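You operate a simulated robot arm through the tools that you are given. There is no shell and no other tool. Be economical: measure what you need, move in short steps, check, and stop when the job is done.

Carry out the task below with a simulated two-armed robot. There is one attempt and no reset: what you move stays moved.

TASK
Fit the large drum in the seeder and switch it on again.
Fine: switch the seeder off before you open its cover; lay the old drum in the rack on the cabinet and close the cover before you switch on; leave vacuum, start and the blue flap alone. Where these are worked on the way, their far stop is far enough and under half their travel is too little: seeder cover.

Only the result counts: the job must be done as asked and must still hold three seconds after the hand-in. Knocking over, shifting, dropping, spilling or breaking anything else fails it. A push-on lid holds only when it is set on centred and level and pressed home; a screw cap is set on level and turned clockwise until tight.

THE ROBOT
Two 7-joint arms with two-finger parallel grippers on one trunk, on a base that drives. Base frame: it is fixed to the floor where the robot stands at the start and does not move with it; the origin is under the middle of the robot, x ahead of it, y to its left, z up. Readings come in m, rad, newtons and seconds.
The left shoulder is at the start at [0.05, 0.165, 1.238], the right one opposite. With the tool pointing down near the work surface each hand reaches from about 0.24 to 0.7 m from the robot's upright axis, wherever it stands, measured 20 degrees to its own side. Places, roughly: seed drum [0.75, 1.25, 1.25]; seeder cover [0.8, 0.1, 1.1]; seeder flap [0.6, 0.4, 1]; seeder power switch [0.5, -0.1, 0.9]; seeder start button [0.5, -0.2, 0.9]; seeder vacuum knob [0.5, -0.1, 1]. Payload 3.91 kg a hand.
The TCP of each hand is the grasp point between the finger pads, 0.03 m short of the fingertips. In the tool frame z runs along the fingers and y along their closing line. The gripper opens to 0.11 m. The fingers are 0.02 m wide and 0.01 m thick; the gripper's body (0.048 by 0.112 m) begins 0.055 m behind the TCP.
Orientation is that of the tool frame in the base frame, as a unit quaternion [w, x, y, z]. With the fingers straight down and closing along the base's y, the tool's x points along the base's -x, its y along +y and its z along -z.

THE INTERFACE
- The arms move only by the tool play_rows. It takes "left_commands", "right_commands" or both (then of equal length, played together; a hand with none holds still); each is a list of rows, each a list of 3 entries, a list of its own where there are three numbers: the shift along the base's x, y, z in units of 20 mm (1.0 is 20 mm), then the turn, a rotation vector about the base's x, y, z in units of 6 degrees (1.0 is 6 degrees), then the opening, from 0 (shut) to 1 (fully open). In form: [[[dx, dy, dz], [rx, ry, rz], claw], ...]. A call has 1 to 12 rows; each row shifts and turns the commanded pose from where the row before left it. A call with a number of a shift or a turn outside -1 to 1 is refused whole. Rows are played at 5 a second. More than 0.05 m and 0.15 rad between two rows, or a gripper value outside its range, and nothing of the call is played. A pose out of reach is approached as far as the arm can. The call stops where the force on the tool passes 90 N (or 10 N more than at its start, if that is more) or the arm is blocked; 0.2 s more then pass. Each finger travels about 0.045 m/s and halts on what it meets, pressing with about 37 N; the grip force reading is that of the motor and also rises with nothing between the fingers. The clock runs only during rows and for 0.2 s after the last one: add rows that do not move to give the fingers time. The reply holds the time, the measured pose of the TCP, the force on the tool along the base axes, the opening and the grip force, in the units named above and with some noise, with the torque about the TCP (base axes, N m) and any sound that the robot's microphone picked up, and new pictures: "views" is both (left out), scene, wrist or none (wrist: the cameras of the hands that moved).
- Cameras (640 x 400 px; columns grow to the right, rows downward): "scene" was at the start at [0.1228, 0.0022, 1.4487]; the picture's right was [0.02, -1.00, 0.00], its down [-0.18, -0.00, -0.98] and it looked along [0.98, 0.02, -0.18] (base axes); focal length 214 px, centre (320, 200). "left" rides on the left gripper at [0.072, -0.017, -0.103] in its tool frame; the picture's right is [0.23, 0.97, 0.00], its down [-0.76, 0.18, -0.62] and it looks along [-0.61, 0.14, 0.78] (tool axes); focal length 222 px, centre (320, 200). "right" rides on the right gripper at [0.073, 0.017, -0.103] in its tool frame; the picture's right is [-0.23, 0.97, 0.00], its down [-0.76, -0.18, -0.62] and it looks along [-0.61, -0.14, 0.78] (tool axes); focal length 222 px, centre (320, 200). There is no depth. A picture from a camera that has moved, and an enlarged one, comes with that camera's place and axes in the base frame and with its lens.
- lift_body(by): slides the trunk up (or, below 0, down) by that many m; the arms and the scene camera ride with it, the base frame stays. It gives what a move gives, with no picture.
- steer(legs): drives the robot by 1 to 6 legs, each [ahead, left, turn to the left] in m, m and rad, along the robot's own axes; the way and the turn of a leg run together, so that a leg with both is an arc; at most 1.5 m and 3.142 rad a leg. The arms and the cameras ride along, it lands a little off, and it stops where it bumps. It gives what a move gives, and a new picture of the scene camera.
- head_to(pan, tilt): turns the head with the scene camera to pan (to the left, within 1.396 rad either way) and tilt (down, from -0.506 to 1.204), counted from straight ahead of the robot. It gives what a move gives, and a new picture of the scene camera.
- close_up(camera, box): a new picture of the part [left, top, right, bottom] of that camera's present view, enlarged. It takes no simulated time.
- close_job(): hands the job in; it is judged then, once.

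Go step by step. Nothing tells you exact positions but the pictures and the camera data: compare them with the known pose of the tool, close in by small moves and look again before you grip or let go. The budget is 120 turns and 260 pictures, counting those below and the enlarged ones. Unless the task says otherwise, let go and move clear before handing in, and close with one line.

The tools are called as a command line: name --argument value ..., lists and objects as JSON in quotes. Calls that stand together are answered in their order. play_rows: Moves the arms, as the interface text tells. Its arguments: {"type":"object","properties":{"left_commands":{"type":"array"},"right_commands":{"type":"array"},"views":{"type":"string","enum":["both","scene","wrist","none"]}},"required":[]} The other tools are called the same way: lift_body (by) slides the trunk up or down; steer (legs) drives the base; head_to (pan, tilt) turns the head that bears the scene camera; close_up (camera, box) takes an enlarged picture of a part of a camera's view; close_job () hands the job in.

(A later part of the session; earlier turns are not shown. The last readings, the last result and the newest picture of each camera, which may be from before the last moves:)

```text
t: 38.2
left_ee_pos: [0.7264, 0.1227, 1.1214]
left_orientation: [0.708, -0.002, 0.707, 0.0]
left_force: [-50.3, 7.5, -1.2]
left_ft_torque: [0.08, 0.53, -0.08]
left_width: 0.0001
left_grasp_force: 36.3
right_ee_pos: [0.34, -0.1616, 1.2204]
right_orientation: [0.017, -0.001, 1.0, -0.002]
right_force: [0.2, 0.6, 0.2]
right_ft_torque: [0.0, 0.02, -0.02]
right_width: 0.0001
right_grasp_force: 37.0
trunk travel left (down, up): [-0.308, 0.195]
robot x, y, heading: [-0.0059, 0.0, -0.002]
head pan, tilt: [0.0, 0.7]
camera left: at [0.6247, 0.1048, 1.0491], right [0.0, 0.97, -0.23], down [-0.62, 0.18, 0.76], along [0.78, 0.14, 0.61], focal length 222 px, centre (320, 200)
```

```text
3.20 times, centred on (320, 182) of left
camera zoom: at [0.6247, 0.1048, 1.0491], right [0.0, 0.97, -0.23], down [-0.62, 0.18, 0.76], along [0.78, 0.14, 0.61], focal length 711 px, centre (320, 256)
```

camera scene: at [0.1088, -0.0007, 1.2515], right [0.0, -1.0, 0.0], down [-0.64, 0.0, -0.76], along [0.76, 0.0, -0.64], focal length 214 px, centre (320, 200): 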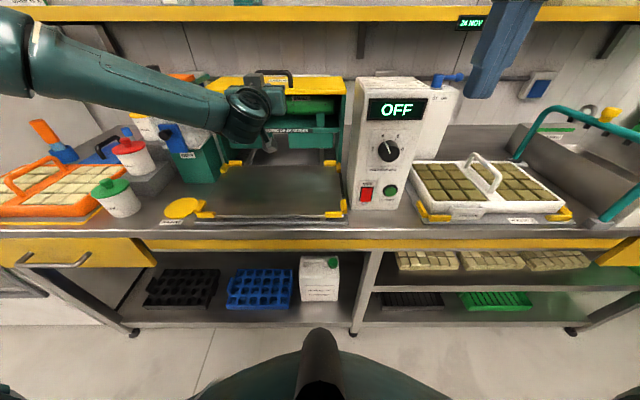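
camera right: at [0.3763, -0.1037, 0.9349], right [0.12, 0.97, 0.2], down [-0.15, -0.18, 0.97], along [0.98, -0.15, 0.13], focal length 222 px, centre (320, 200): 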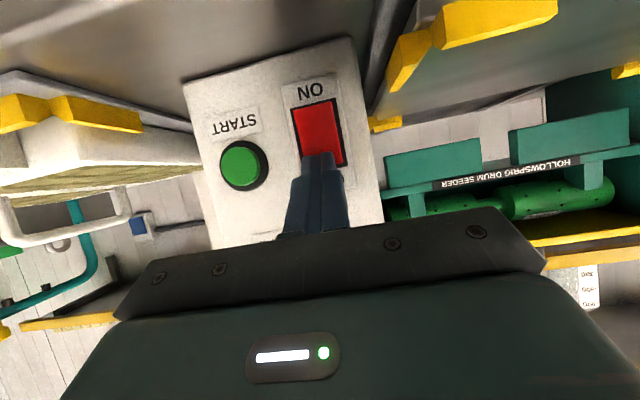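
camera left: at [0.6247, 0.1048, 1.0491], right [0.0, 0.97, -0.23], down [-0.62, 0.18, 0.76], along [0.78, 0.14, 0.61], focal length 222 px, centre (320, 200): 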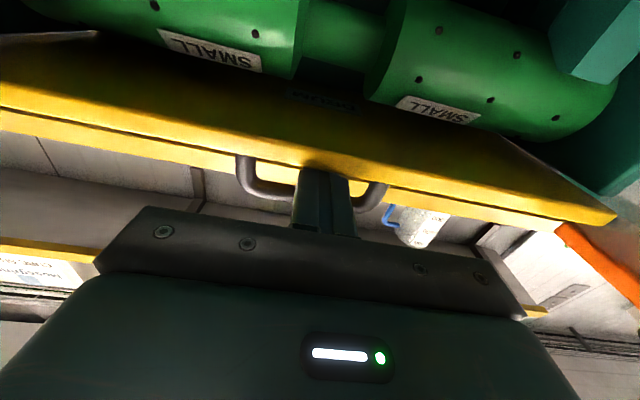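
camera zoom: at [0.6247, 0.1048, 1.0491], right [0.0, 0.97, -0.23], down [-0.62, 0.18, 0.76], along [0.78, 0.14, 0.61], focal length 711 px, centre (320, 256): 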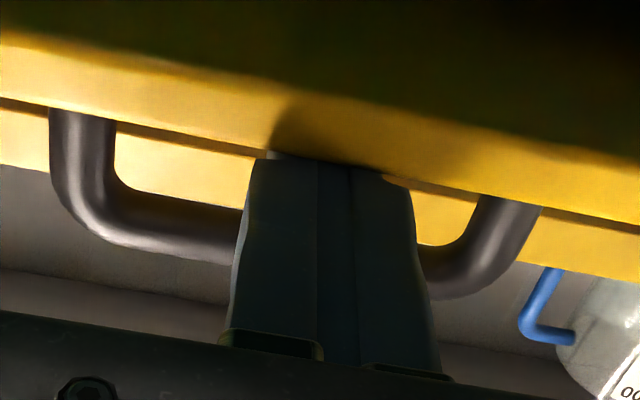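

It may in fact be under the bar already, touching something ahead. I'll ease back a little and raise slightly to test.

play_rows --left_commands '[[[-0.4, 0, 0], [0, 0, 0], 0], [[0, 0, 0.4], [0, 0, 0], 0], [[0, 0, 0.4], [0, 0, 0], 0], [[0, 0, 0.4], [0, 0, 0], 0]]' --views "none"

close_up --camera "left" --box '[200, 100, 440, 250]'

close_up --camera "scene" --box '[190, 50, 350, 150]'

```text
t: 39.2
left_ee_pos: [0.7272, 0.1231, 1.1424]
left_orientation: [0.706, -0.002, 0.708, 0.001]
left_force: [7.9, 0.0, -5.2]
left_ft_torque: [-0.02, 0.26, 0.0]
left_width: 0.0003
left_grasp_force: 37.3
right_ee_pos: [0.3477, -0.1628, 1.2179]
right_orientation: [0.013, 0.0, 1.0, -0.002]
right_force: [-0.1, 0.4, -0.2]
right_ft_torque: [0.04, -0.06, 0.01]
right_width: 0.0
right_grasp_force: 36.7
trunk travel left (down, up): [-0.308, 0.195]
robot x, y, heading: [-0.0059, -0.0006, -0.002]
head pan, tilt: [0.0, 0.7]
```

```text
2.67 times, centred on (320, 175) of left
camera zoom: at [0.6248, 0.1053, 1.069], right [-0.01, 0.97, -0.23], down [-0.62, 0.18, 0.76], along [0.78, 0.15, 0.6], focal length 592 px, centre (320, 267)
```

zoom: 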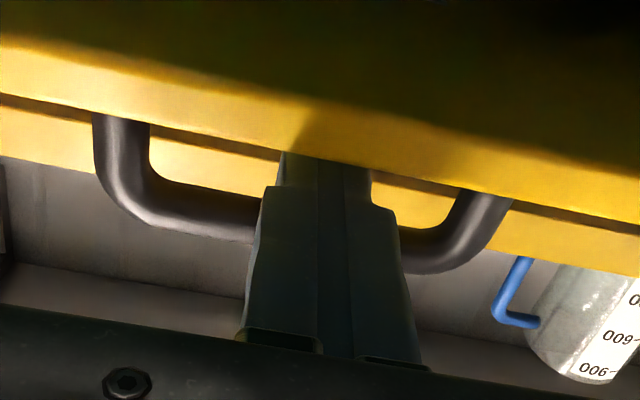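

```text
4.00 times, centred on (270, 100) of scene
camera zoom: at [0.1095, -0.0005, 1.2514], right [0.0, -1.0, 0.0], down [-0.64, 0.0, -0.76], along [0.76, 0.0, -0.64], focal length 858 px, centre (520, 600)
```

zoom: 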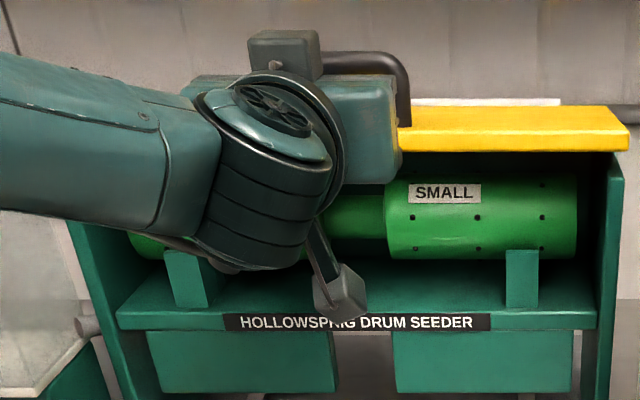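

The handle is hooked and the cover hinges at the rear. But a full opening by the handle would jam the fingers, so I'll set it down again and instead push the cover up from under its front edge, at the drum's neck.

play_rows --left_commands '[[[0, 0, -0.6], [0, 0, 0], 0], [[0, 0, -0.6], [0, 0, 0], 0], [[-0.8, 0, 0], [0, 0, 0], 0], [[-1, 0, 0], [0, 0, 0], 0], [[-1, 0, 0], [0, 0, 0], 0], [[-1, 0, 0], [0, 0, 0], 0], [[0, -0.15, -0.85], [0, 0, 0], 0], [[0, -0.15, -0.85], [0, 0, 0], 0], [[0, 0, -0.85], [0, 0, 0], 0]]' --views "wrist"

close_up --camera "scene" --box '[190, 50, 350, 150]'

```text
t: 41.2
left_ee_pos: [0.649, 0.1067, 1.0751]
left_orientation: [0.705, -0.005, 0.71, 0.004]
left_force: [-0.4, -0.3, 0.0]
left_ft_torque: [-0.01, 0.02, -0.01]
left_width: 0.0
left_grasp_force: 37.0
left hand out of reach, approached as far as the arm can: row 8, 9
right_ee_pos: [0.3461, -0.163, 1.2175]
right_orientation: [0.012, 0.001, 1.0, -0.001]
right_force: [0.1, -0.2, 0.0]
right_ft_torque: [-0.01, 0.01, 0.01]
right_width: 0.0
right_grasp_force: 37.1
trunk travel left (down, up): [-0.308, 0.195]
robot x, y, heading: [-0.0043, -0.0007, -0.005]
head pan, tilt: [0.0, 0.7]
camera left: at [0.5461, 0.0885, 1.0029], right [-0.01, 0.97, -0.23], down [-0.62, 0.17, 0.77], along [0.78, 0.15, 0.6], focal length 222 px, centre (320, 200)
```

left: 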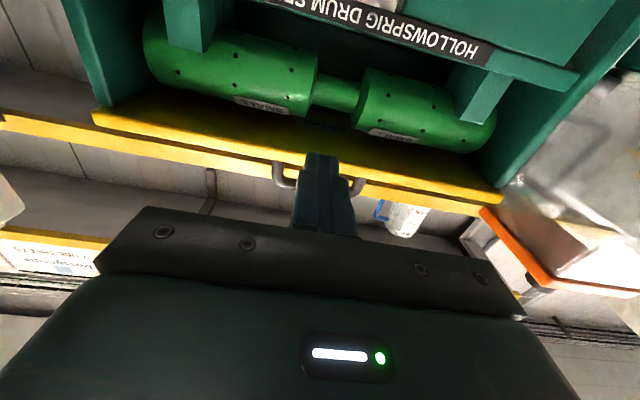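

```text
4.00 times, centred on (270, 100) of scene
camera zoom: at [0.1088, -0.0008, 1.2515], right [0.0, -1.0, 0.0], down [-0.64, 0.0, -0.76], along [0.76, 0.0, -0.64], focal length 858 px, centre (520, 600)
```

zoom: 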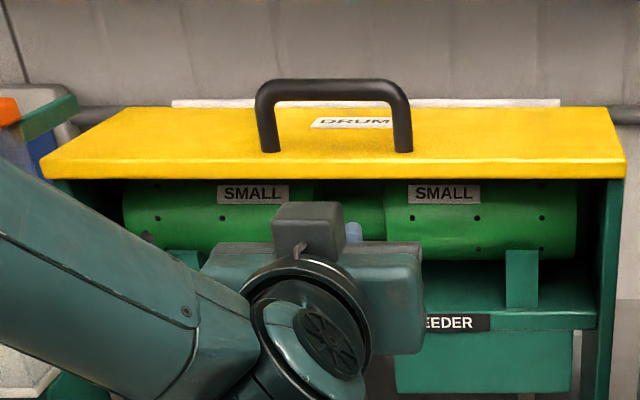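

Front edge underside is near (0.728, y, 1.097) and the neck at (0.80, 0.124, 1.05). I'll slide the tips under the edge and start lifting.

play_rows --left_commands '[[[0.5, 0.4, 0], [0, 0, 0], 0], [[0.7, 0.4, 0], [0, 0, 0], 0], [[0.8, 0, 0], [0, 0, 0], 0], [[0.8, 0, 0], [0, 0, 0], 0], [[0.8, 0, 0], [0, 0, 0], 0], [[0, 0, 0.5], [0, 0, 0], 0], [[0, 0, 0.5], [0, 0, 0], 0], [[0, 0, 0.5], [0, 0, 0], 0]]' --views "wrist"

close_up --camera "scene" --box '[190, 50, 350, 150]'

```text
t: 43.0
left_ee_pos: [0.7227, 0.1113, 1.1118]
left_orientation: [0.706, -0.002, 0.708, 0.001]
left_force: [1.2, -0.8, -3.7]
left_ft_torque: [-0.01, 0.07, -0.05]
left_width: 0.0001
left_grasp_force: 36.8
left hand out of reach, approached as far as the arm can: row 1, 2
right_ee_pos: [0.3478, -0.1621, 1.2182]
right_orientation: [0.014, 0.001, 1.0, -0.001]
right_force: [-0.1, 0.0, 0.6]
right_ft_torque: [-0.01, -0.01, 0.0]
right_width: 0.0002
right_grasp_force: 36.7
trunk travel left (down, up): [-0.308, 0.195]
robot x, y, heading: [-0.0033, -0.0011, -0.004]
head pan, tilt: [0.0, 0.7]
camera left: at [0.6192, 0.094, 1.04], right [-0.01, 0.97, -0.23], down [-0.62, 0.18, 0.76], along [0.78, 0.15, 0.6], focal length 222 px, centre (320, 200)
```

left: 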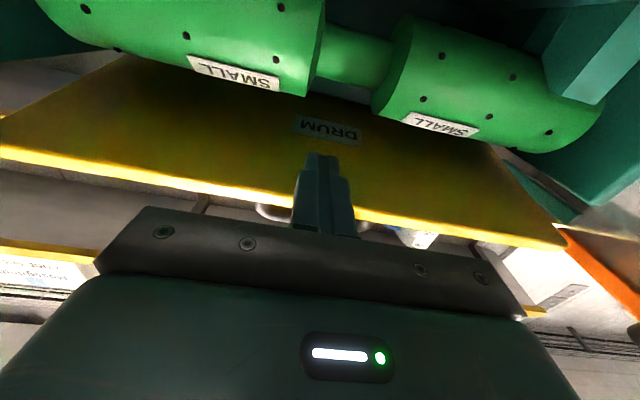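

```text
4.00 times, centred on (270, 100) of scene
camera zoom: at [0.1091, -0.0007, 1.2514], right [0.0, -1.0, 0.0], down [-0.64, 0.0, -0.76], along [0.76, 0.0, -0.64], focal length 858 px, centre (520, 600)
```

zoom: 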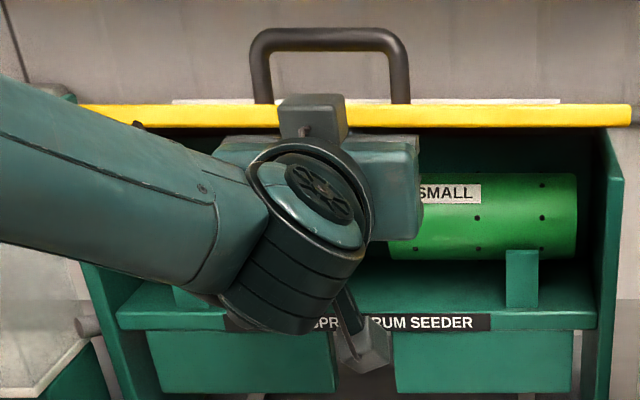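

The cover is riding up on the fingertips. Continue up and forward along the arc.

play_rows --left_commands '[[[0.1, 0, 0.8], [0, 0, 0], 0], [[0.2, 0, 0.8], [0, 0, 0], 0], [[0.3, 0, 0.8], [0, 0, 0], 0], [[0.5, 0, 0.7], [0, 0, 0], 0], [[0.6, 0, 0.6], [0, 0, 0], 0], [[0.7, 0, 0.5], [0, 0, 0], 0]]'

```text
t: 44.4
left_ee_pos: [0.7709, 0.1141, 1.1987]
left_orientation: [0.707, -0.002, 0.708, 0.002]
left_force: [-1.2, -0.3, -0.9]
left_ft_torque: [0.0, -0.01, -0.02]
left_width: 0.0
left_grasp_force: 36.3
right_ee_pos: [0.346, -0.1625, 1.2183]
right_orientation: [0.014, 0.001, 1.0, -0.002]
right_force: [0.0, -0.1, 0.6]
right_ft_torque: [-0.02, -0.03, 0.01]
right_width: 0.0002
right_grasp_force: 36.7
trunk travel left (down, up): [-0.308, 0.195]
robot x, y, heading: [-0.0033, -0.0006, -0.009]
head pan, tilt: [0.0, 0.7]
camera scene: at [0.1085, -0.0006, 1.2515], right [0.0, -1.0, 0.0], down [-0.64, 0.0, -0.77], along [0.77, 0.0, -0.64], focal length 214 px, centre (320, 200)
camera left: at [0.668, 0.0955, 1.1262], right [-0.01, 0.97, -0.23], down [-0.62, 0.18, 0.76], along [0.78, 0.15, 0.61], focal length 222 px, centre (320, 200)
```

scene: 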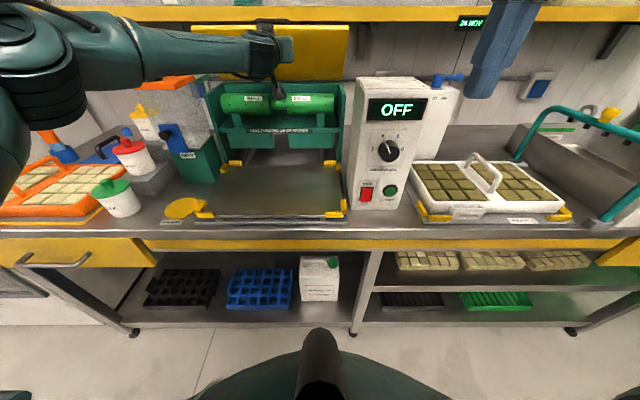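
left: 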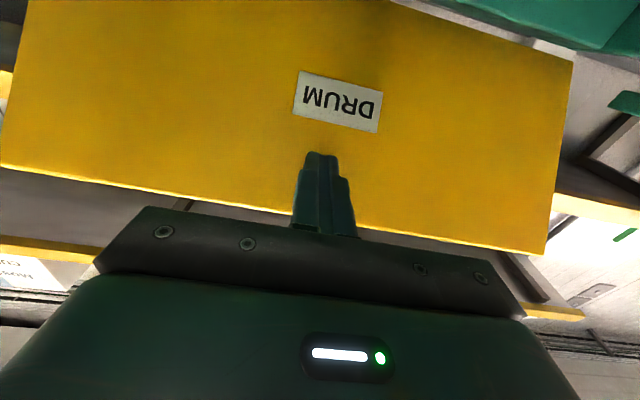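

The cover is steep now; pushing forward to the far stop.

play_rows --left_commands '[[[0.8, 0, 0.2], [0, 0, 0], 0], [[0.8, 0, 0.1], [0, 0, 0], 0], [[0.8, 0, 0], [0, 0, 0], 0], [[0.6, 0, 0], [0, 0, 0], 0], [[0.5, 0, 0], [0, 0, 0], 0]]'

```text
t: 45.6
left_ee_pos: [0.8256, 0.1206, 1.1977]
left_orientation: [0.706, -0.002, 0.708, 0.001]
left_force: [-0.2, 0.1, -0.9]
left_ft_torque: [0.03, -0.01, 0.03]
left_width: 0.0
left_grasp_force: 36.5
left hand out of reach, approached as far as the arm can: row 4, 5
right_ee_pos: [0.3462, -0.163, 1.2171]
right_orientation: [0.014, 0.001, 1.0, -0.001]
right_force: [0.1, -0.3, 0.2]
right_ft_torque: [-0.04, 0.01, 0.01]
right_width: 0.0
right_grasp_force: 36.6
trunk travel left (down, up): [-0.308, 0.195]
robot x, y, heading: [-0.0039, -0.0032, -0.004]
head pan, tilt: [0.0, 0.7]
camera scene: at [0.1086, -0.0007, 1.2515], right [0.0, -1.0, 0.0], down [-0.64, 0.0, -0.77], along [0.77, 0.0, -0.64], focal length 214 px, centre (320, 200)
camera left: at [0.7233, 0.1029, 1.1253], right [0.0, 0.97, -0.23], down [-0.62, 0.18, 0.76], along [0.78, 0.15, 0.6], focal length 222 px, centre (320, 200)
```

scene: 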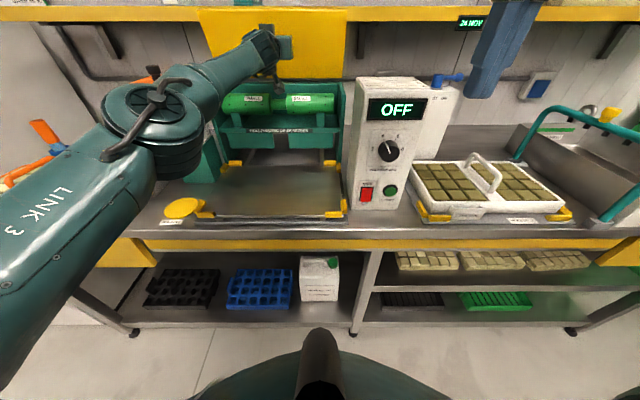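
left: 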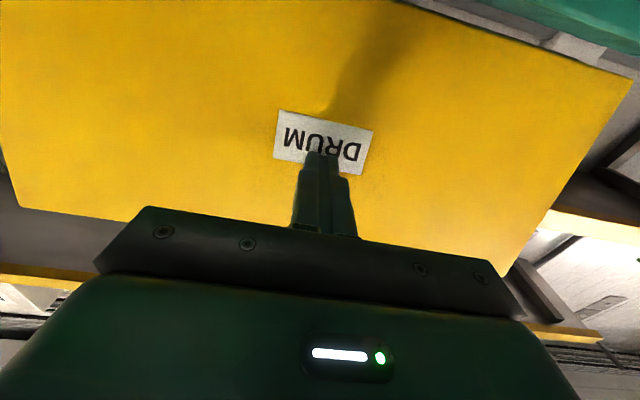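

Arm at its limit; driving the base forward slightly to push the cover the rest.

steer --legs '[[0.06, 0, 0]]'

close_up --camera "left" --box '[0, 0, 640, 400]'

```text
t: 46.6
left_ee_pos: [0.8692, 0.1222, 1.2008]
left_orientation: [0.705, -0.005, 0.709, 0.004]
left_force: [-24.1, 1.9, -1.1]
left_ft_torque: [0.11, 0.25, -0.01]
left_width: 0.0
left_grasp_force: 37.2
right_ee_pos: [0.3917, -0.1622, 1.2178]
right_orientation: [0.013, 0.001, 1.0, -0.002]
right_force: [-0.7, 0.4, -0.9]
right_ft_torque: [0.0, -0.01, -0.04]
right_width: 0.0
right_grasp_force: 37.0
trunk travel left (down, up): [-0.308, 0.195]
robot x, y, heading: [0.04, -0.0008, 0.001]
head pan, tilt: [0.0, 0.7]
stopped in leg 1: the force on the tool passed its limit at 331 N (the readings are from after the stop); the commanded pose is now the measured one
camera scene: at [0.1529, -0.0002, 1.2519], right [0.0, -1.0, 0.0], down [-0.64, 0.0, -0.77], along [0.77, 0.0, -0.64], focal length 214 px, centre (320, 200)
```

scene: 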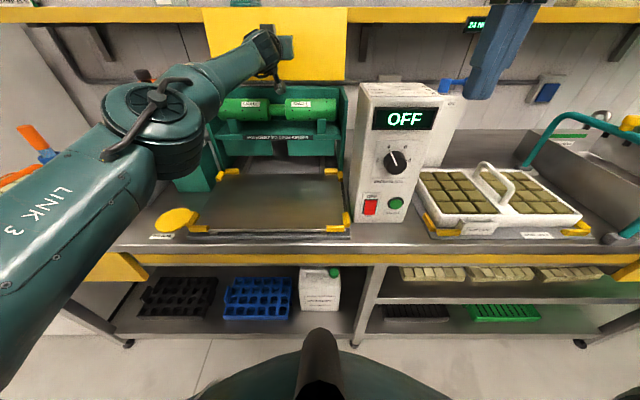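

```text
1.00 times, centred on (320, 200) of left (not enlarged: the box is as wide or as high as the picture)
camera zoom: at [0.7666, 0.1026, 1.1277], right [-0.01, 0.97, -0.23], down [-0.62, 0.17, 0.77], along [0.78, 0.15, 0.6], focal length 222 px, centre (320, 200)
```

zoom: 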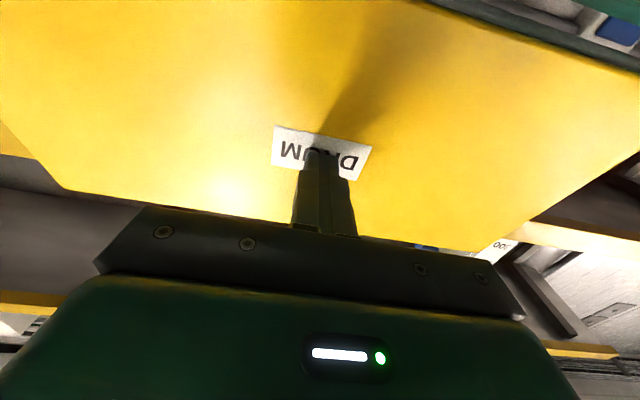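

The cover reached its stop. I'll withdraw the left hand and check it stays open and nothing shifted.

play_rows --left_commands '[[[-0.5, 0, 0], [0, 0, 0], 0], [[-1, 0, 0], [0, 0, 0], 0], [[-1, 0, 0], [0, 0, 0], 0], [[-1, 0, 0.2], [0, 0, 0], 0], [[-1, 0, 0.2], [0, 0, 0], 0], [[-1, 0, 0.2], [0, 0, 0], 0], [[-1, 0, 0.2], [0, 0, 0], 0], [[-1, 0, 0.2], [0, 0, 0], 0], [[-1, 0, 0.2], [0, 0, 0], 0], [[-1, 0, 0.2], [0, 0, 0], 0], [[-1, 0, 0.2], [0, 0, 0], 0], [[-1, 0, 0.2], [0, 0, 0], 0]]'

```text
t: 49.2
left_ee_pos: [0.6435, 0.1216, 1.2335]
left_orientation: [0.704, -0.004, 0.71, 0.004]
left_force: [0.6, 0.5, -0.1]
left_ft_torque: [-0.04, 0.0, -0.02]
left_width: 0.0
left_grasp_force: 36.7
right_ee_pos: [0.3956, -0.1623, 1.2171]
right_orientation: [0.012, 0.002, 1.0, -0.003]
right_force: [-0.4, -0.3, 0.1]
right_ft_torque: [0.03, 0.04, -0.01]
right_width: 0.0
right_grasp_force: 37.1
trunk travel left (down, up): [-0.308, 0.195]
robot x, y, heading: [0.0406, 0.001, -0.001]
head pan, tilt: [0.0, 0.7]
camera scene: at [0.1564, -0.0005, 1.2515], right [0.0, -1.0, 0.0], down [-0.64, 0.0, -0.77], along [0.77, 0.0, -0.64], focal length 214 px, centre (320, 200)
camera left: at [0.5406, 0.1028, 1.1613], right [-0.01, 0.97, -0.23], down [-0.62, 0.17, 0.77], along [0.79, 0.15, 0.6], focal length 222 px, centre (320, 200)
```

scene: 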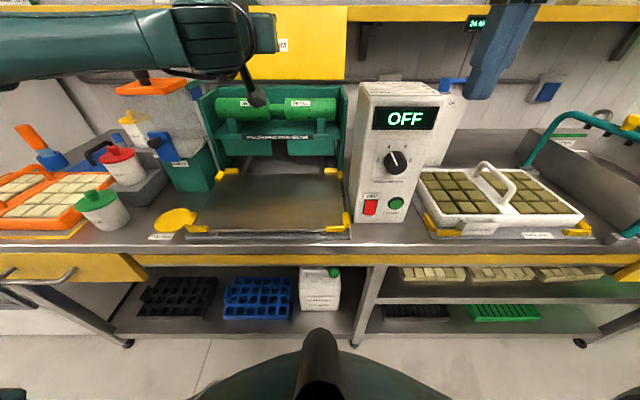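
left: 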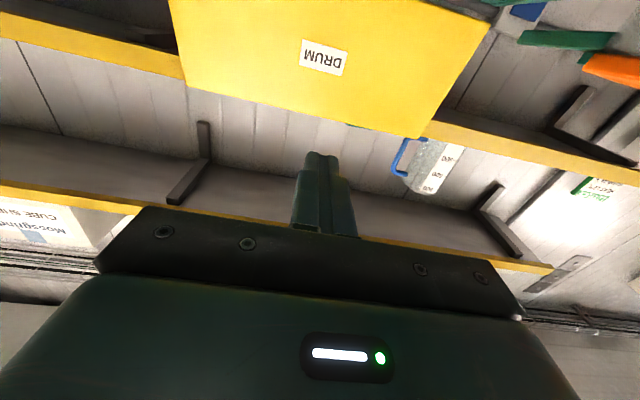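

The cover stays open. Now the old drum's neck at about (0.80, 0.124, 1.05) must be gripped with fingers closing along x. I'll tip the left hand down and test the other roll direction out in the clear.

play_rows --left_commands '[[[-1, 0.5, 0.5], [0, 1, 0], 0.5], [[-1, 0.5, 0.5], [0, 1, 0], 0.5], [[-1, 0.5, 0.5], [0, 1, 0], 0.5], [[-1, 0.5, 0.5], [0, 1, 0], 0.5], [[-0.5, 0.5, 0.5], [0, 1, 0], 0.5], [[0, 0.5, 0.5], [0, 1, 0], 0.5], [[0, 0, 0], [0, 1, 0], 0.5], [[0, 0, 0], [0, 1, 0], 0.5], [[0, 0, 0], [0, 1, 0], 0.5], [[0, 0, 0], [0, 1, 0], 0.5], [[0, 0, 0], [0, 1, 0], 0.5], [[0, 0, 0], [0, 1, 0], 0.5]]' --views "none"

play_rows --left_commands '[[[0, 0, 0], [0, 1, 0], 0.5], [[0, 0, 0], [0, 1, 0], 0.5], [[0, 0, 0], [0, 1, 0], 0.5], [[0, 0, 0], [0, 0, 1], 0.5], [[0, 0, 0], [0, 0, 1], 0.5], [[0, 0, 0], [0, 0, 1], 0.5], [[0, 0, 0], [0, 0, 1], 0.5], [[0, 0, 0], [0, 0, 1], 0.5], [[0, 0, 0], [0, 0, 1], 0.5], [[0, 0, 0], [0, 0, 1], 0.5], [[0, 0, 0], [0, 0, 1], 0.5], [[0, 0, 0], [0, 0, 1], 0.5]]' --views "none"

head_to --pan 1.1 --tilt 0.1

```text
t: 51.8
left_ee_pos: [0.5525, 0.1809, 1.2927]
left_orientation: [0.152, -0.001, 0.988, 0.006]
left_force: [-0.2, -0.8, -0.7]
left_ft_torque: [0.01, 0.0, -0.02]
left_width: 0.0551
left_grasp_force: 0.0
right_ee_pos: [0.3955, -0.1631, 1.2164]
right_orientation: [0.011, 0.0, 1.0, -0.001]
right_force: [-0.3, 0.2, 0.4]
right_ft_torque: [-0.01, 0.02, 0.01]
right_width: 0.0
right_grasp_force: 37.7
trunk travel left (down, up): [-0.308, 0.195]
robot x, y, heading: [0.0408, -0.0012, -0.002]
head pan, tilt: [0.0, 0.7]
```

```text
t: 54.4
left_ee_pos: [0.5438, 0.1819, 1.2805]
left_orientation: [-0.006, -0.456, 0.89, 0.002]
left_force: [0.3, 0.0, 0.9]
left_ft_torque: [0.0, -0.01, 0.01]
left_width: 0.0551
left_grasp_force: 0.0
left hand out of reach, approached as far as the arm can: row 3
right_ee_pos: [0.3949, -0.1635, 1.2169]
right_orientation: [0.011, 0.001, 1.0, -0.001]
right_force: [-0.5, -0.3, 0.2]
right_ft_torque: [0.0, 0.02, -0.01]
right_width: 0.0002
right_grasp_force: 37.0
trunk travel left (down, up): [-0.308, 0.195]
robot x, y, heading: [0.0431, -0.0008, 0.003]
head pan, tilt: [0.0, 0.7]
```

```text
t: 55.8
left_ee_pos: [0.5432, 0.1816, 1.2795]
left_orientation: [-0.007, -0.454, 0.891, 0.002]
left_force: [0.6, 0.5, 0.2]
left_ft_torque: [-0.02, -0.03, 0.02]
left_width: 0.0551
left_grasp_force: 0.1
right_ee_pos: [0.3954, -0.1629, 1.216]
right_orientation: [0.011, 0.0, 1.0, -0.002]
right_force: [0.1, -0.2, -0.3]
right_ft_torque: [0.03, 0.02, -0.01]
right_width: 0.0002
right_grasp_force: 36.7
trunk travel left (down, up): [-0.308, 0.195]
robot x, y, heading: [0.0366, 0.0004, -0.0]
head pan, tilt: [1.1, 0.099]
camera scene: at [0.1135, 0.0815, 1.3063], right [0.89, -0.46, 0.0], down [-0.05, -0.09, -0.99], along [0.45, 0.89, -0.1], focal length 214 px, centre (320, 200)
```

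scene: 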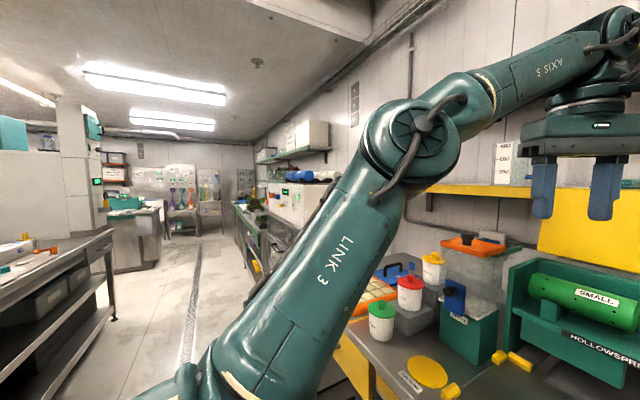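

+54° roll works. I'll finish the roll to 90° and then pitch 30° forward.

play_rows --left_commands '[[[0, 0, 0], [0, 0, 1], 0.7], [[0, 0, 0], [0, 0, 1], 0.7], [[0, 0, 0], [0, 0, 1], 0.7], [[0, 0, 0], [0, 0, 1], 0.7], [[0, 0, 0], [0, 0, 1], 0.7], [[0, 0, 0], [0, 0, 1], 0.7], [[0, 0, 0], [0, -1, 0], 0.7], [[0, 0, 0], [0, -1, 0], 0.7], [[0, 0, 0], [0, -1, 0], 0.7], [[0, 0, 0], [0, -1, 0], 0.7], [[0, 0, 0], [0, -1, 0], 0.7]]' --views "none"

head_to --pan 0.1 --tilt 0.5

close_up --camera "left" --box '[0, 0, 640, 400]'

```text
t: 58.1
left_ee_pos: [0.5436, 0.1819, 1.2821]
left_orientation: [0.176, -0.684, 0.684, -0.183]
left_force: [0.0, 0.5, 0.0]
left_ft_torque: [-0.01, 0.0, 0.01]
left_width: 0.0769
left_grasp_force: 0.1
right_ee_pos: [0.3953, -0.1609, 1.2168]
right_orientation: [0.011, 0.0, 1.0, -0.001]
right_force: [0.0, -0.8, -0.2]
right_ft_torque: [0.02, -0.01, 0.03]
right_width: 0.0001
right_grasp_force: 36.9
trunk travel left (down, up): [-0.308, 0.195]
robot x, y, heading: [0.0372, -0.0024, 0.005]
head pan, tilt: [1.1, 0.099]
```

```text
t: 59.4
left_ee_pos: [0.5431, 0.1823, 1.2813]
left_orientation: [0.177, -0.683, 0.685, -0.182]
left_force: [0.2, 0.2, -0.2]
left_ft_torque: [0.0, -0.02, 0.03]
left_width: 0.077
left_grasp_force: 0.1
right_ee_pos: [0.3953, -0.1622, 1.216]
right_orientation: [0.012, 0.002, 1.0, -0.003]
right_force: [-1.0, -0.3, 0.2]
right_ft_torque: [0.01, 0.0, -0.01]
right_width: 0.0
right_grasp_force: 37.0
trunk travel left (down, up): [-0.308, 0.195]
robot x, y, heading: [0.0418, 0.0009, 0.004]
head pan, tilt: [0.099, 0.499]
camera scene: at [0.1622, 0.0086, 1.2692], right [0.1, -0.99, 0.0], down [-0.48, -0.05, -0.88], along [0.87, 0.09, -0.48], focal length 214 px, centre (320, 200)
```

scene: 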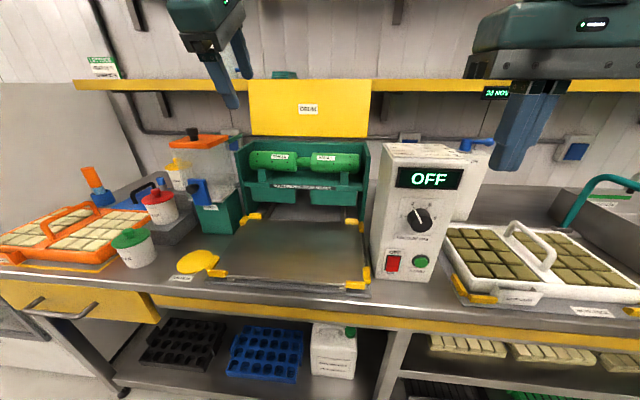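

```text
1.00 times, centred on (320, 200) of left (not enlarged: the box is as wide or as high as the picture)
camera zoom: at [0.5085, 0.1099, 1.3792], right [-0.85, -0.23, -0.47], down [-0.46, 0.77, 0.45], along [0.26, 0.6, -0.76], focal length 222 px, centre (320, 200)
```

zoom: 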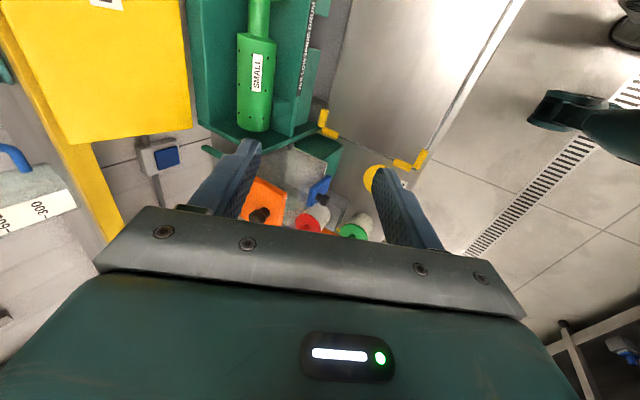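

Orientation is right. I'll measure the drum neck precisely.

close_up --camera "scene" --box '[224, 80, 384, 200]'

close_up --camera "left" --box '[180, 0, 340, 150]'

```text
3.33 times, centred on (304, 140) of scene
camera zoom: at [0.1622, 0.0086, 1.2692], right [0.1, -0.99, 0.0], down [-0.48, -0.05, -0.88], along [0.87, 0.09, -0.48], focal length 715 px, centre (373, 400)
```

zoom: 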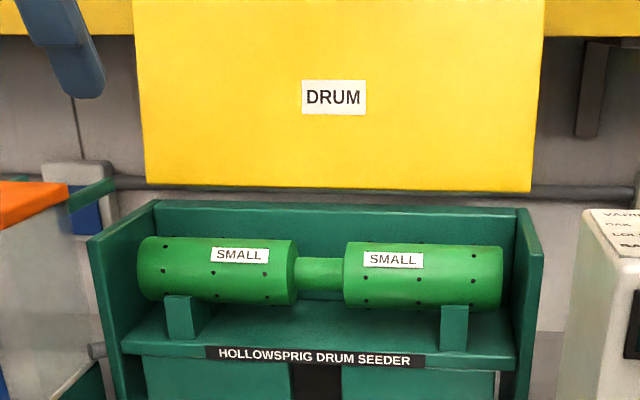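

```text
2.67 times, centred on (260, 75) of left
camera zoom: at [0.5085, 0.1099, 1.3792], right [-0.85, -0.23, -0.47], down [-0.46, 0.77, 0.45], along [0.26, 0.6, -0.76], focal length 592 px, centre (480, 533)
```

zoom: 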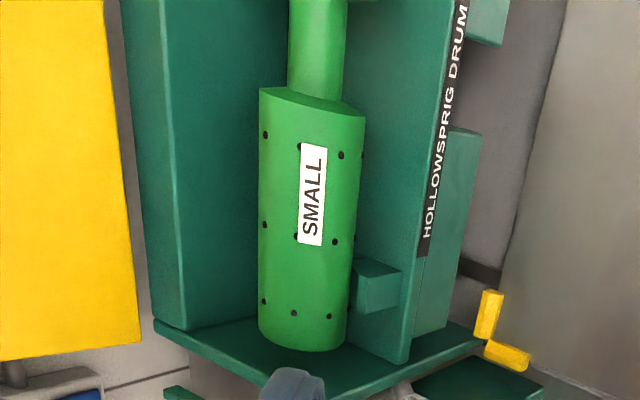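

Neck at (0.80, 0.1235, 1.05), back wall at x≈0.85. I'll bring the hand above it, nearly vertical with a 10° lean.

play_rows --left_commands '[[[1, -0.25, -0.2], [0, 0.28, 0], 0.5], [[1, -0.25, -0.2], [0, 0.28, 0], 0.5], [[1, -0.25, -0.2], [0, 0.28, 0], 0.5], [[1, -0.25, -0.2], [0, 0.28, 0], 0.5], [[1, -0.25, -0.2], [0, 0.28, 0], 0.5], [[1, -0.25, -0.2], [0, 0.28, 0], 0.5], [[1, -0.25, -0.2], [0, 0.28, 0], 0.5], [[1, -0.25, -0.2], [0, 0.28, 0], 0.5], [[1, -0.25, -0.2], [0, 0.28, 0], 0.5], [[1, -0.25, -0.2], [0, 0.28, 0], 0.5], [[1, -0.25, -0.2], [0, 0.28, 0], 0.5], [[1, -0.2, -0.2], [0, 0.28, 0], 0.5]]'

```text
t: 62.0
left_ee_pos: [0.6466, 0.1151, 1.189]
left_orientation: [-0.053, 0.705, -0.705, 0.06]
left_force: [0.0, 0.3, -0.2]
left_ft_torque: [0.02, 0.02, -0.01]
left_width: 0.0549
left_grasp_force: 0.2
left hand out of reach, approached as far as the arm can: row 6, 7, 8, 9, 10, 11, 12
right_ee_pos: [0.3952, -0.1616, 1.2163]
right_orientation: [0.011, 0.001, 1.0, -0.002]
right_force: [-0.1, -0.1, 0.6]
right_ft_torque: [0.0, -0.03, -0.03]
right_width: 0.0
right_grasp_force: 37.4
trunk travel left (down, up): [-0.308, 0.195]
robot x, y, heading: [0.0423, -0.0009, 0.001]
head pan, tilt: [0.099, 0.499]
camera scene: at [0.1623, 0.0088, 1.2692], right [0.1, -1.0, 0.0], down [-0.48, -0.05, -0.88], along [0.87, 0.09, -0.48], focal length 214 px, centre (320, 200)
camera left: at [0.6471, 0.0426, 1.2946], right [-0.96, -0.23, -0.15], down [-0.27, 0.77, 0.58], along [-0.02, 0.6, -0.8], focal length 222 px, centre (320, 200)
```

scene: 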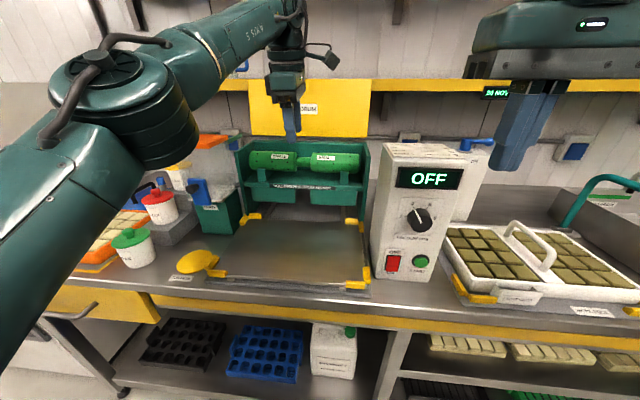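
left: 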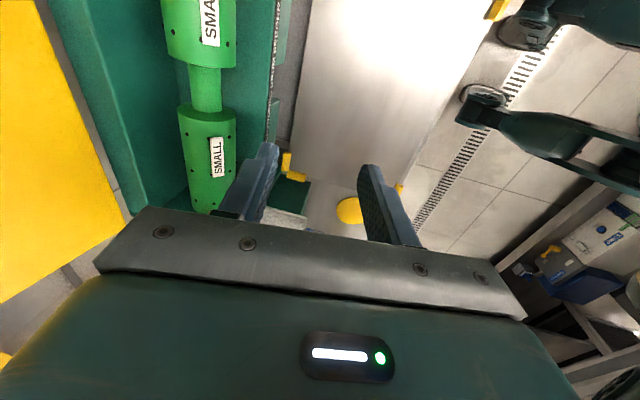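

Reach is limited with the shoulder this low; I'll raise the trunk and move on from there.

lift_body --by 0.17

play_rows --left_commands '[[[1, 0, -0.8], [0, 0, 0], 0.5], [[1, 0.1, -0.8], [0, 0, 0], 0.5], [[1, 0.1, -0.8], [0, 0, 0], 0.5], [[1, 0.1, -0.8], [0, 0, 0], 0.5], [[1, 0.1, -0.8], [0, 0, 0], 0.5], [[0.5, 0, -0.8], [0, 0, 0], 0.5], [[0.5, 0, -0.8], [0, 0, 0], 0.5]]'

```text
t: 63.9
left_ee_pos: [0.646, 0.1141, 1.3602]
left_orientation: [0.052, -0.705, 0.705, -0.059]
left_force: [0.0, 0.1, -0.8]
left_ft_torque: [-0.01, -0.01, -0.04]
left_width: 0.0549
left_grasp_force: 0.2
right_ee_pos: [0.3947, -0.162, 1.3871]
right_orientation: [0.011, 0.0, 1.0, -0.002]
right_force: [-0.1, -0.7, 0.1]
right_ft_torque: [0.0, -0.01, 0.01]
right_width: 0.0002
right_grasp_force: 37.0
trunk travel left (down, up): [-0.478, 0.025]
robot x, y, heading: [0.0415, -0.0008, -0.001]
head pan, tilt: [0.099, 0.499]
```

```text
t: 65.5
left_ee_pos: [0.6953, 0.1207, 1.2538]
left_orientation: [0.053, -0.704, 0.705, -0.06]
left_force: [0.1, -0.4, 0.1]
left_ft_torque: [0.0, 0.03, 0.02]
left_width: 0.055
left_grasp_force: 0.0
left hand out of reach, approached as far as the arm can: row 1, 2, 3, 4, 5, 6, 7
right_ee_pos: [0.3973, -0.1611, 1.3868]
right_orientation: [0.011, 0.001, 1.0, -0.001]
right_force: [-0.6, -0.1, 0.4]
right_ft_torque: [-0.02, 0.0, 0.02]
right_width: 0.0
right_grasp_force: 37.1
trunk travel left (down, up): [-0.478, 0.025]
robot x, y, heading: [0.0425, -0.0014, 0.004]
head pan, tilt: [0.099, 0.499]
camera scene: at [0.1624, 0.0091, 1.4392], right [0.1, -1.0, 0.0], down [-0.48, -0.05, -0.88], along [0.87, 0.09, -0.48], focal length 214 px, centre (320, 200)
camera left: at [0.6971, 0.0493, 1.358], right [-0.96, -0.23, -0.15], down [-0.27, 0.77, 0.58], along [-0.01, 0.6, -0.8], focal length 222 px, centre (320, 200)
```

scene: 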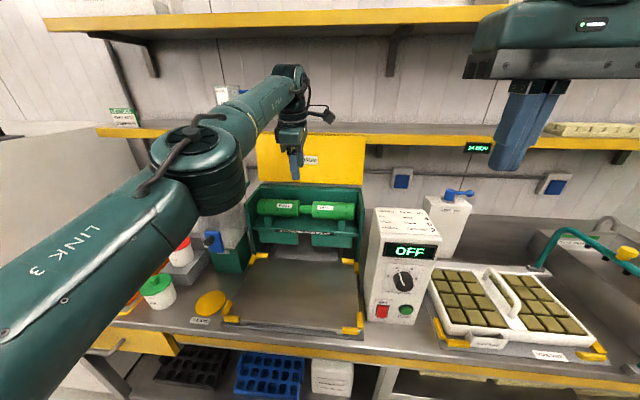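
left: 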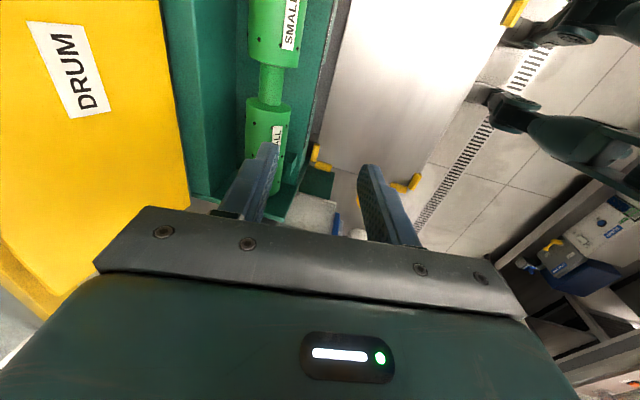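

Driving forward 8 cm to gain reach.

steer --legs '[[0.08, 0, 0]]'

play_rows --left_commands '[[[0, 0, -1], [0, 0, 0], 0.5], [[0.2, 0, -1], [0, 0, 0], 0.5], [[0.4, 0, -1], [0, 0, 0], 0.5], [[0.4, 0, -0.5], [0, 0, 0], 0.5]]'

```text
t: 66.6
left_ee_pos: [0.7758, 0.1204, 1.2538]
left_orientation: [0.052, -0.705, 0.705, -0.06]
left_force: [-0.5, -0.6, 0.6]
left_ft_torque: [-0.01, 0.0, 0.0]
left_width: 0.0548
left_grasp_force: 0.0
right_ee_pos: [0.4752, -0.1621, 1.387]
right_orientation: [0.011, 0.0, 1.0, -0.002]
right_force: [-0.2, -0.2, 0.2]
right_ft_torque: [0.01, 0.04, 0.03]
right_width: 0.0
right_grasp_force: 37.1
trunk travel left (down, up): [-0.478, 0.025]
robot x, y, heading: [0.1199, -0.0003, 0.002]
head pan, tilt: [0.099, 0.499]
camera scene: at [0.2423, 0.0084, 1.4392], right [0.1, -1.0, 0.0], down [-0.48, -0.05, -0.88], along [0.87, 0.09, -0.48], focal length 214 px, centre (320, 200)
```

scene: 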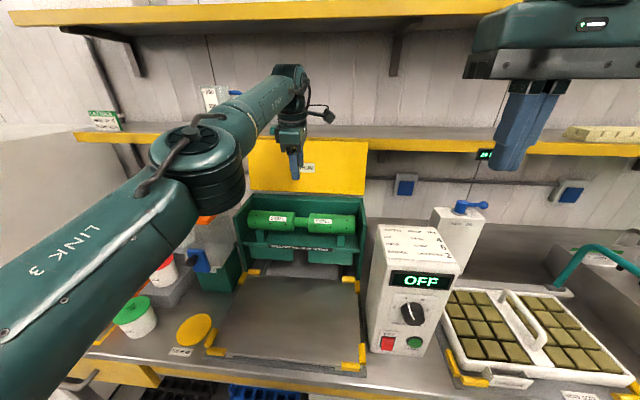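

```text
t: 67.6
left_ee_pos: [0.794, 0.1214, 1.1834]
left_orientation: [-0.053, 0.705, -0.705, 0.06]
left_force: [0.2, -0.5, 0.2]
left_ft_torque: [-0.01, 0.01, 0.01]
left_width: 0.0551
left_grasp_force: 0.1
left hand out of reach, approached as far as the arm can: row 1, 4
right_ee_pos: [0.4746, -0.1627, 1.3879]
right_orientation: [0.012, 0.001, 1.0, -0.001]
right_force: [-0.5, 0.2, -0.1]
right_ft_torque: [0.02, 0.04, 0.05]
right_width: 0.0
right_grasp_force: 37.0
trunk travel left (down, up): [-0.478, 0.025]
robot x, y, heading: [0.1207, -0.0039, 0.002]
head pan, tilt: [0.099, 0.499]
camera scene: at [0.2416, 0.0082, 1.4392], right [0.1, -1.0, 0.0], down [-0.48, -0.05, -0.88], along [0.87, 0.09, -0.48], focal length 214 px, centre (320, 200)
camera left: at [0.7945, 0.0487, 1.2885], right [-0.96, -0.23, -0.15], down [-0.27, 0.77, 0.58], along [-0.01, 0.6, -0.8], focal length 222 px, centre (320, 200)
```

scene: 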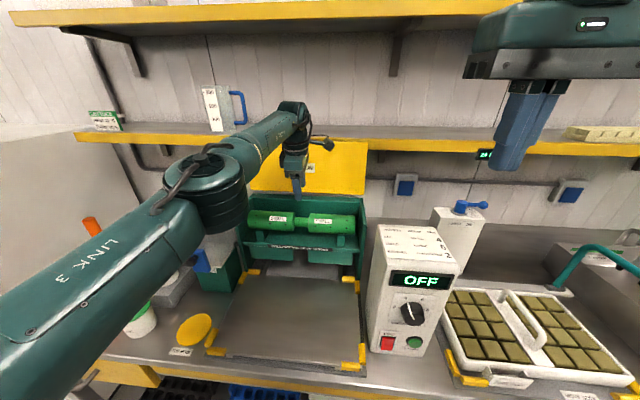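
left: 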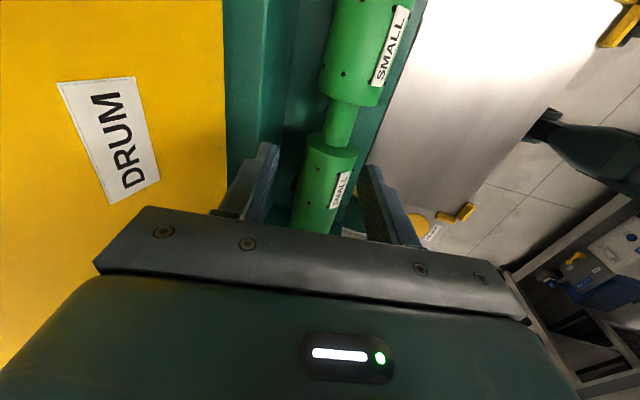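

Well aligned above the neck (0.7945, 0.121). Descending.

play_rows --left_commands '[[[0, 0, -1], [0, 0, 0], 0.5], [[0, 0, -1], [0, 0, 0], 0.5], [[0, 0, -1], [0, 0, 0], 0.5], [[0, 0, -1], [0, 0, 0], 0.5], [[0.1, 0, -0.8], [0, 0, 0], 0.5]]' --views "wrist"

close_up --camera "scene" --box '[224, 120, 384, 280]'

```text
t: 68.8
left_ee_pos: [0.8014, 0.1201, 1.0917]
left_orientation: [-0.053, 0.705, -0.705, 0.059]
left_force: [-2.9, 0.3, 2.3]
left_ft_torque: [-0.01, 0.13, 0.04]
left_width: 0.0557
left_grasp_force: 0.7
left hand out of reach, approached as far as the arm can: row 2
right_ee_pos: [0.4733, -0.1636, 1.3871]
right_orientation: [0.012, 0.001, 1.0, -0.001]
right_force: [-0.7, -0.9, 0.0]
right_ft_torque: [0.0, 0.01, 0.03]
right_width: 0.0001
right_grasp_force: 37.5
trunk travel left (down, up): [-0.478, 0.025]
robot x, y, heading: [0.121, 0.0027, -0.003]
head pan, tilt: [0.099, 0.499]
camera left: at [0.8027, 0.0477, 1.1949], right [-0.96, -0.23, -0.15], down [-0.27, 0.77, 0.58], along [-0.01, 0.6, -0.8], focal length 222 px, centre (320, 200)
```

left: 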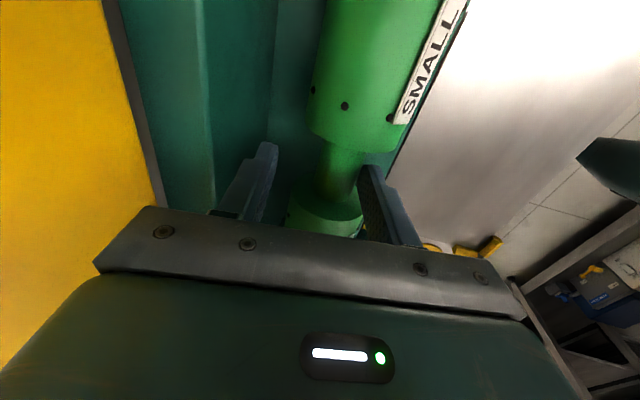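

```text
2.50 times, centred on (304, 200) of scene
camera zoom: at [0.24, 0.0082, 1.4395], right [0.1, -1.0, 0.0], down [-0.48, -0.05, -0.88], along [0.87, 0.09, -0.48], focal length 536 px, centre (360, 200)
```

zoom: 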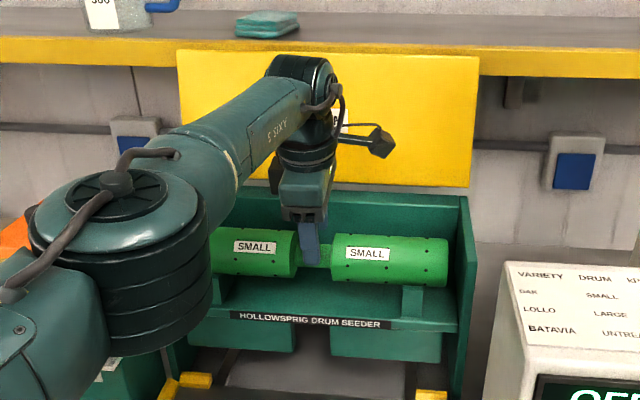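

The neck is nearer the front finger; shift 9 mm back toward the robot, then down the rest.

play_rows --left_commands '[[[-0.5, 0, 0.2], [0, 0, 0], 0.5], [[0, 0, -0.8], [0, 0, 0], 0.5], [[0, 0, -0.8], [0, 0, 0], 0.5], [[0, 0, -0.6], [0, 0, 0], 0.5]]' --views "wrist"

close_up --camera "left" --box '[220, 60, 440, 240]'

```text
t: 69.8
left_ee_pos: [0.8029, 0.1198, 1.0444]
left_orientation: [-0.053, 0.705, -0.705, 0.06]
left_force: [0.9, 0.0, -0.1]
left_ft_torque: [0.02, -0.02, 0.03]
left_width: 0.0549
left_grasp_force: 0.1
left hand out of reach, approached as far as the arm can: row 1
right_ee_pos: [0.4752, -0.1624, 1.3881]
right_orientation: [0.011, 0.001, 1.0, -0.001]
right_force: [1.2, 0.0, -0.4]
right_ft_torque: [-0.01, 0.05, 0.02]
right_width: 0.0
right_grasp_force: 37.8
trunk travel left (down, up): [-0.478, 0.025]
robot x, y, heading: [0.1212, -0.0021, 0.001]
head pan, tilt: [0.099, 0.499]
camera left: at [0.8037, 0.0479, 1.1488], right [-0.96, -0.23, -0.15], down [-0.27, 0.77, 0.58], along [-0.02, 0.6, -0.8], focal length 222 px, centre (320, 200)
```

left: 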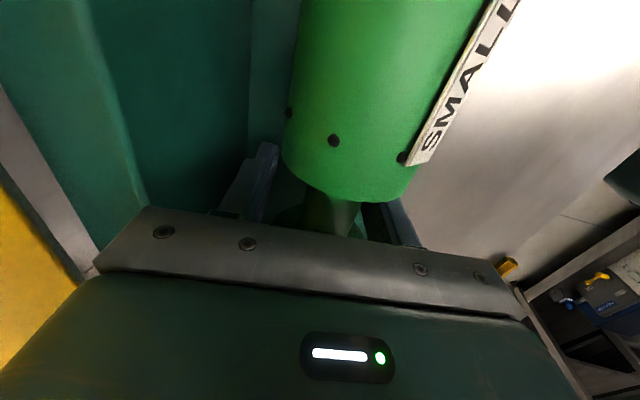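

```text
2.22 times, centred on (330, 150) of left
camera zoom: at [0.8037, 0.0479, 1.1488], right [-0.96, -0.23, -0.15], down [-0.27, 0.77, 0.58], along [-0.02, 0.6, -0.8], focal length 494 px, centre (298, 311)
```

zoom: 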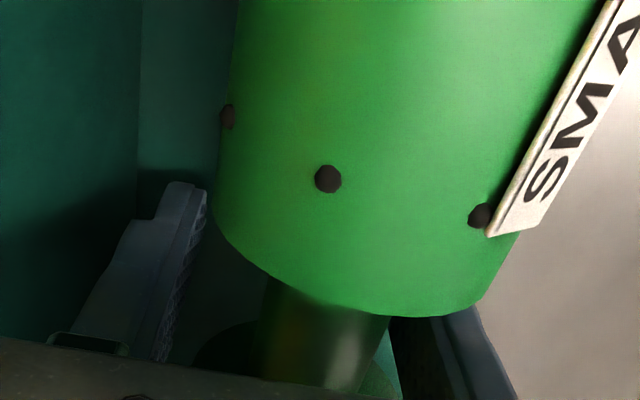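

Neck is between the fingers. I'll try to centre by 8 mm, then close.

play_rows --left_commands '[[[-0.4, 0, 0], [0, 0, 0], 0.5], [[0, 0, 0], [0, 0, 0], 0.5]]' --views "none"

close_up --camera "left" --box '[220, 60, 440, 240]'

```text
t: 70.4
left_ee_pos: [0.8015, 0.1195, 1.0459]
left_orientation: [-0.053, 0.705, -0.705, 0.06]
left_force: [-0.5, 0.0, -0.7]
left_ft_torque: [-0.01, 0.0, 0.0]
left_width: 0.0554
left_grasp_force: 0.0
left hand out of reach, approached as far as the arm can: row 1
right_ee_pos: [0.4748, -0.1626, 1.3869]
right_orientation: [0.012, 0.001, 1.0, -0.002]
right_force: [0.0, 0.4, -0.1]
right_ft_torque: [-0.01, 0.02, 0.0]
right_width: 0.0001
right_grasp_force: 37.0
trunk travel left (down, up): [-0.478, 0.025]
robot x, y, heading: [0.1172, -0.0036, 0.006]
head pan, tilt: [0.099, 0.499]
```

```text
2.22 times, centred on (330, 150) of left
camera zoom: at [0.8036, 0.0478, 1.1493], right [-0.96, -0.23, -0.15], down [-0.27, 0.77, 0.58], along [-0.02, 0.6, -0.8], focal length 494 px, centre (298, 311)
```

zoom: 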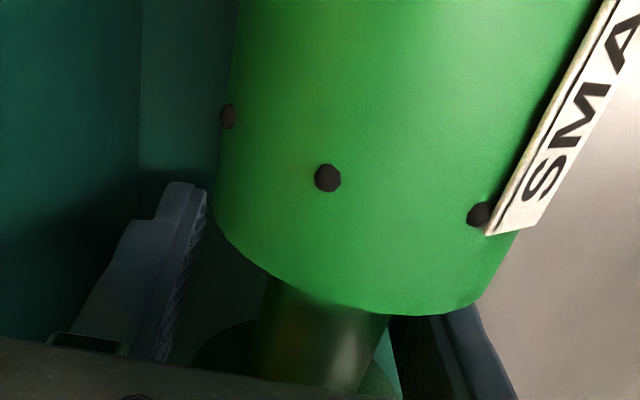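

The arm won't shift that way here, but the offset is small; I'll close the fingers now.

play_rows --left_commands '[[[0, 0, 0], [0, 0, 0], 0.4], [[0, 0, 0], [0, 0, 0], 0.3], [[0, 0, 0], [0, 0, 0], 0.2], [[0, 0, 0], [0, 0, 0], 0.1], [[0, 0, 0], [0, 0, 0], 0], [[0, 0, 0], [0, 0, 0], 0]]' --views "wrist"

```text
t: 71.8
left_ee_pos: [0.802, 0.1202, 1.0465]
left_orientation: [0.053, -0.704, 0.705, -0.061]
left_force: [-5.9, 0.2, 4.1]
left_ft_torque: [-0.05, -0.09, -0.34]
left_width: 0.0283
left_grasp_force: 36.9
right_ee_pos: [0.4739, -0.1634, 1.3882]
right_orientation: [0.012, 0.001, 1.0, -0.002]
right_force: [0.0, -0.5, 0.0]
right_ft_torque: [0.01, 0.01, -0.02]
right_width: 0.0
right_grasp_force: 37.2
trunk travel left (down, up): [-0.478, 0.025]
robot x, y, heading: [0.1245, -0.0006, -0.001]
head pan, tilt: [0.099, 0.499]
camera left: at [0.8026, 0.0477, 1.1504], right [-0.96, -0.23, -0.15], down [-0.27, 0.77, 0.58], along [-0.01, 0.6, -0.8], focal length 222 px, centre (320, 200)
```

left: 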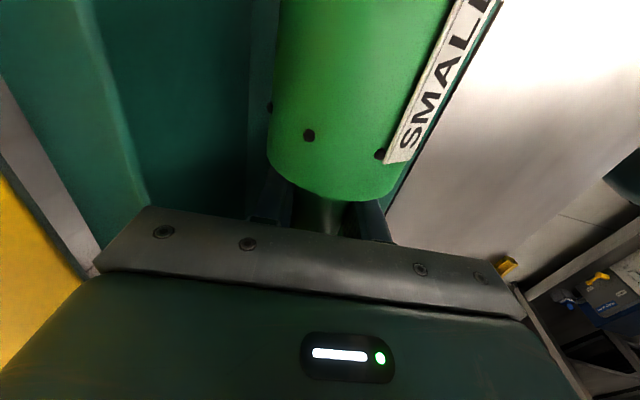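

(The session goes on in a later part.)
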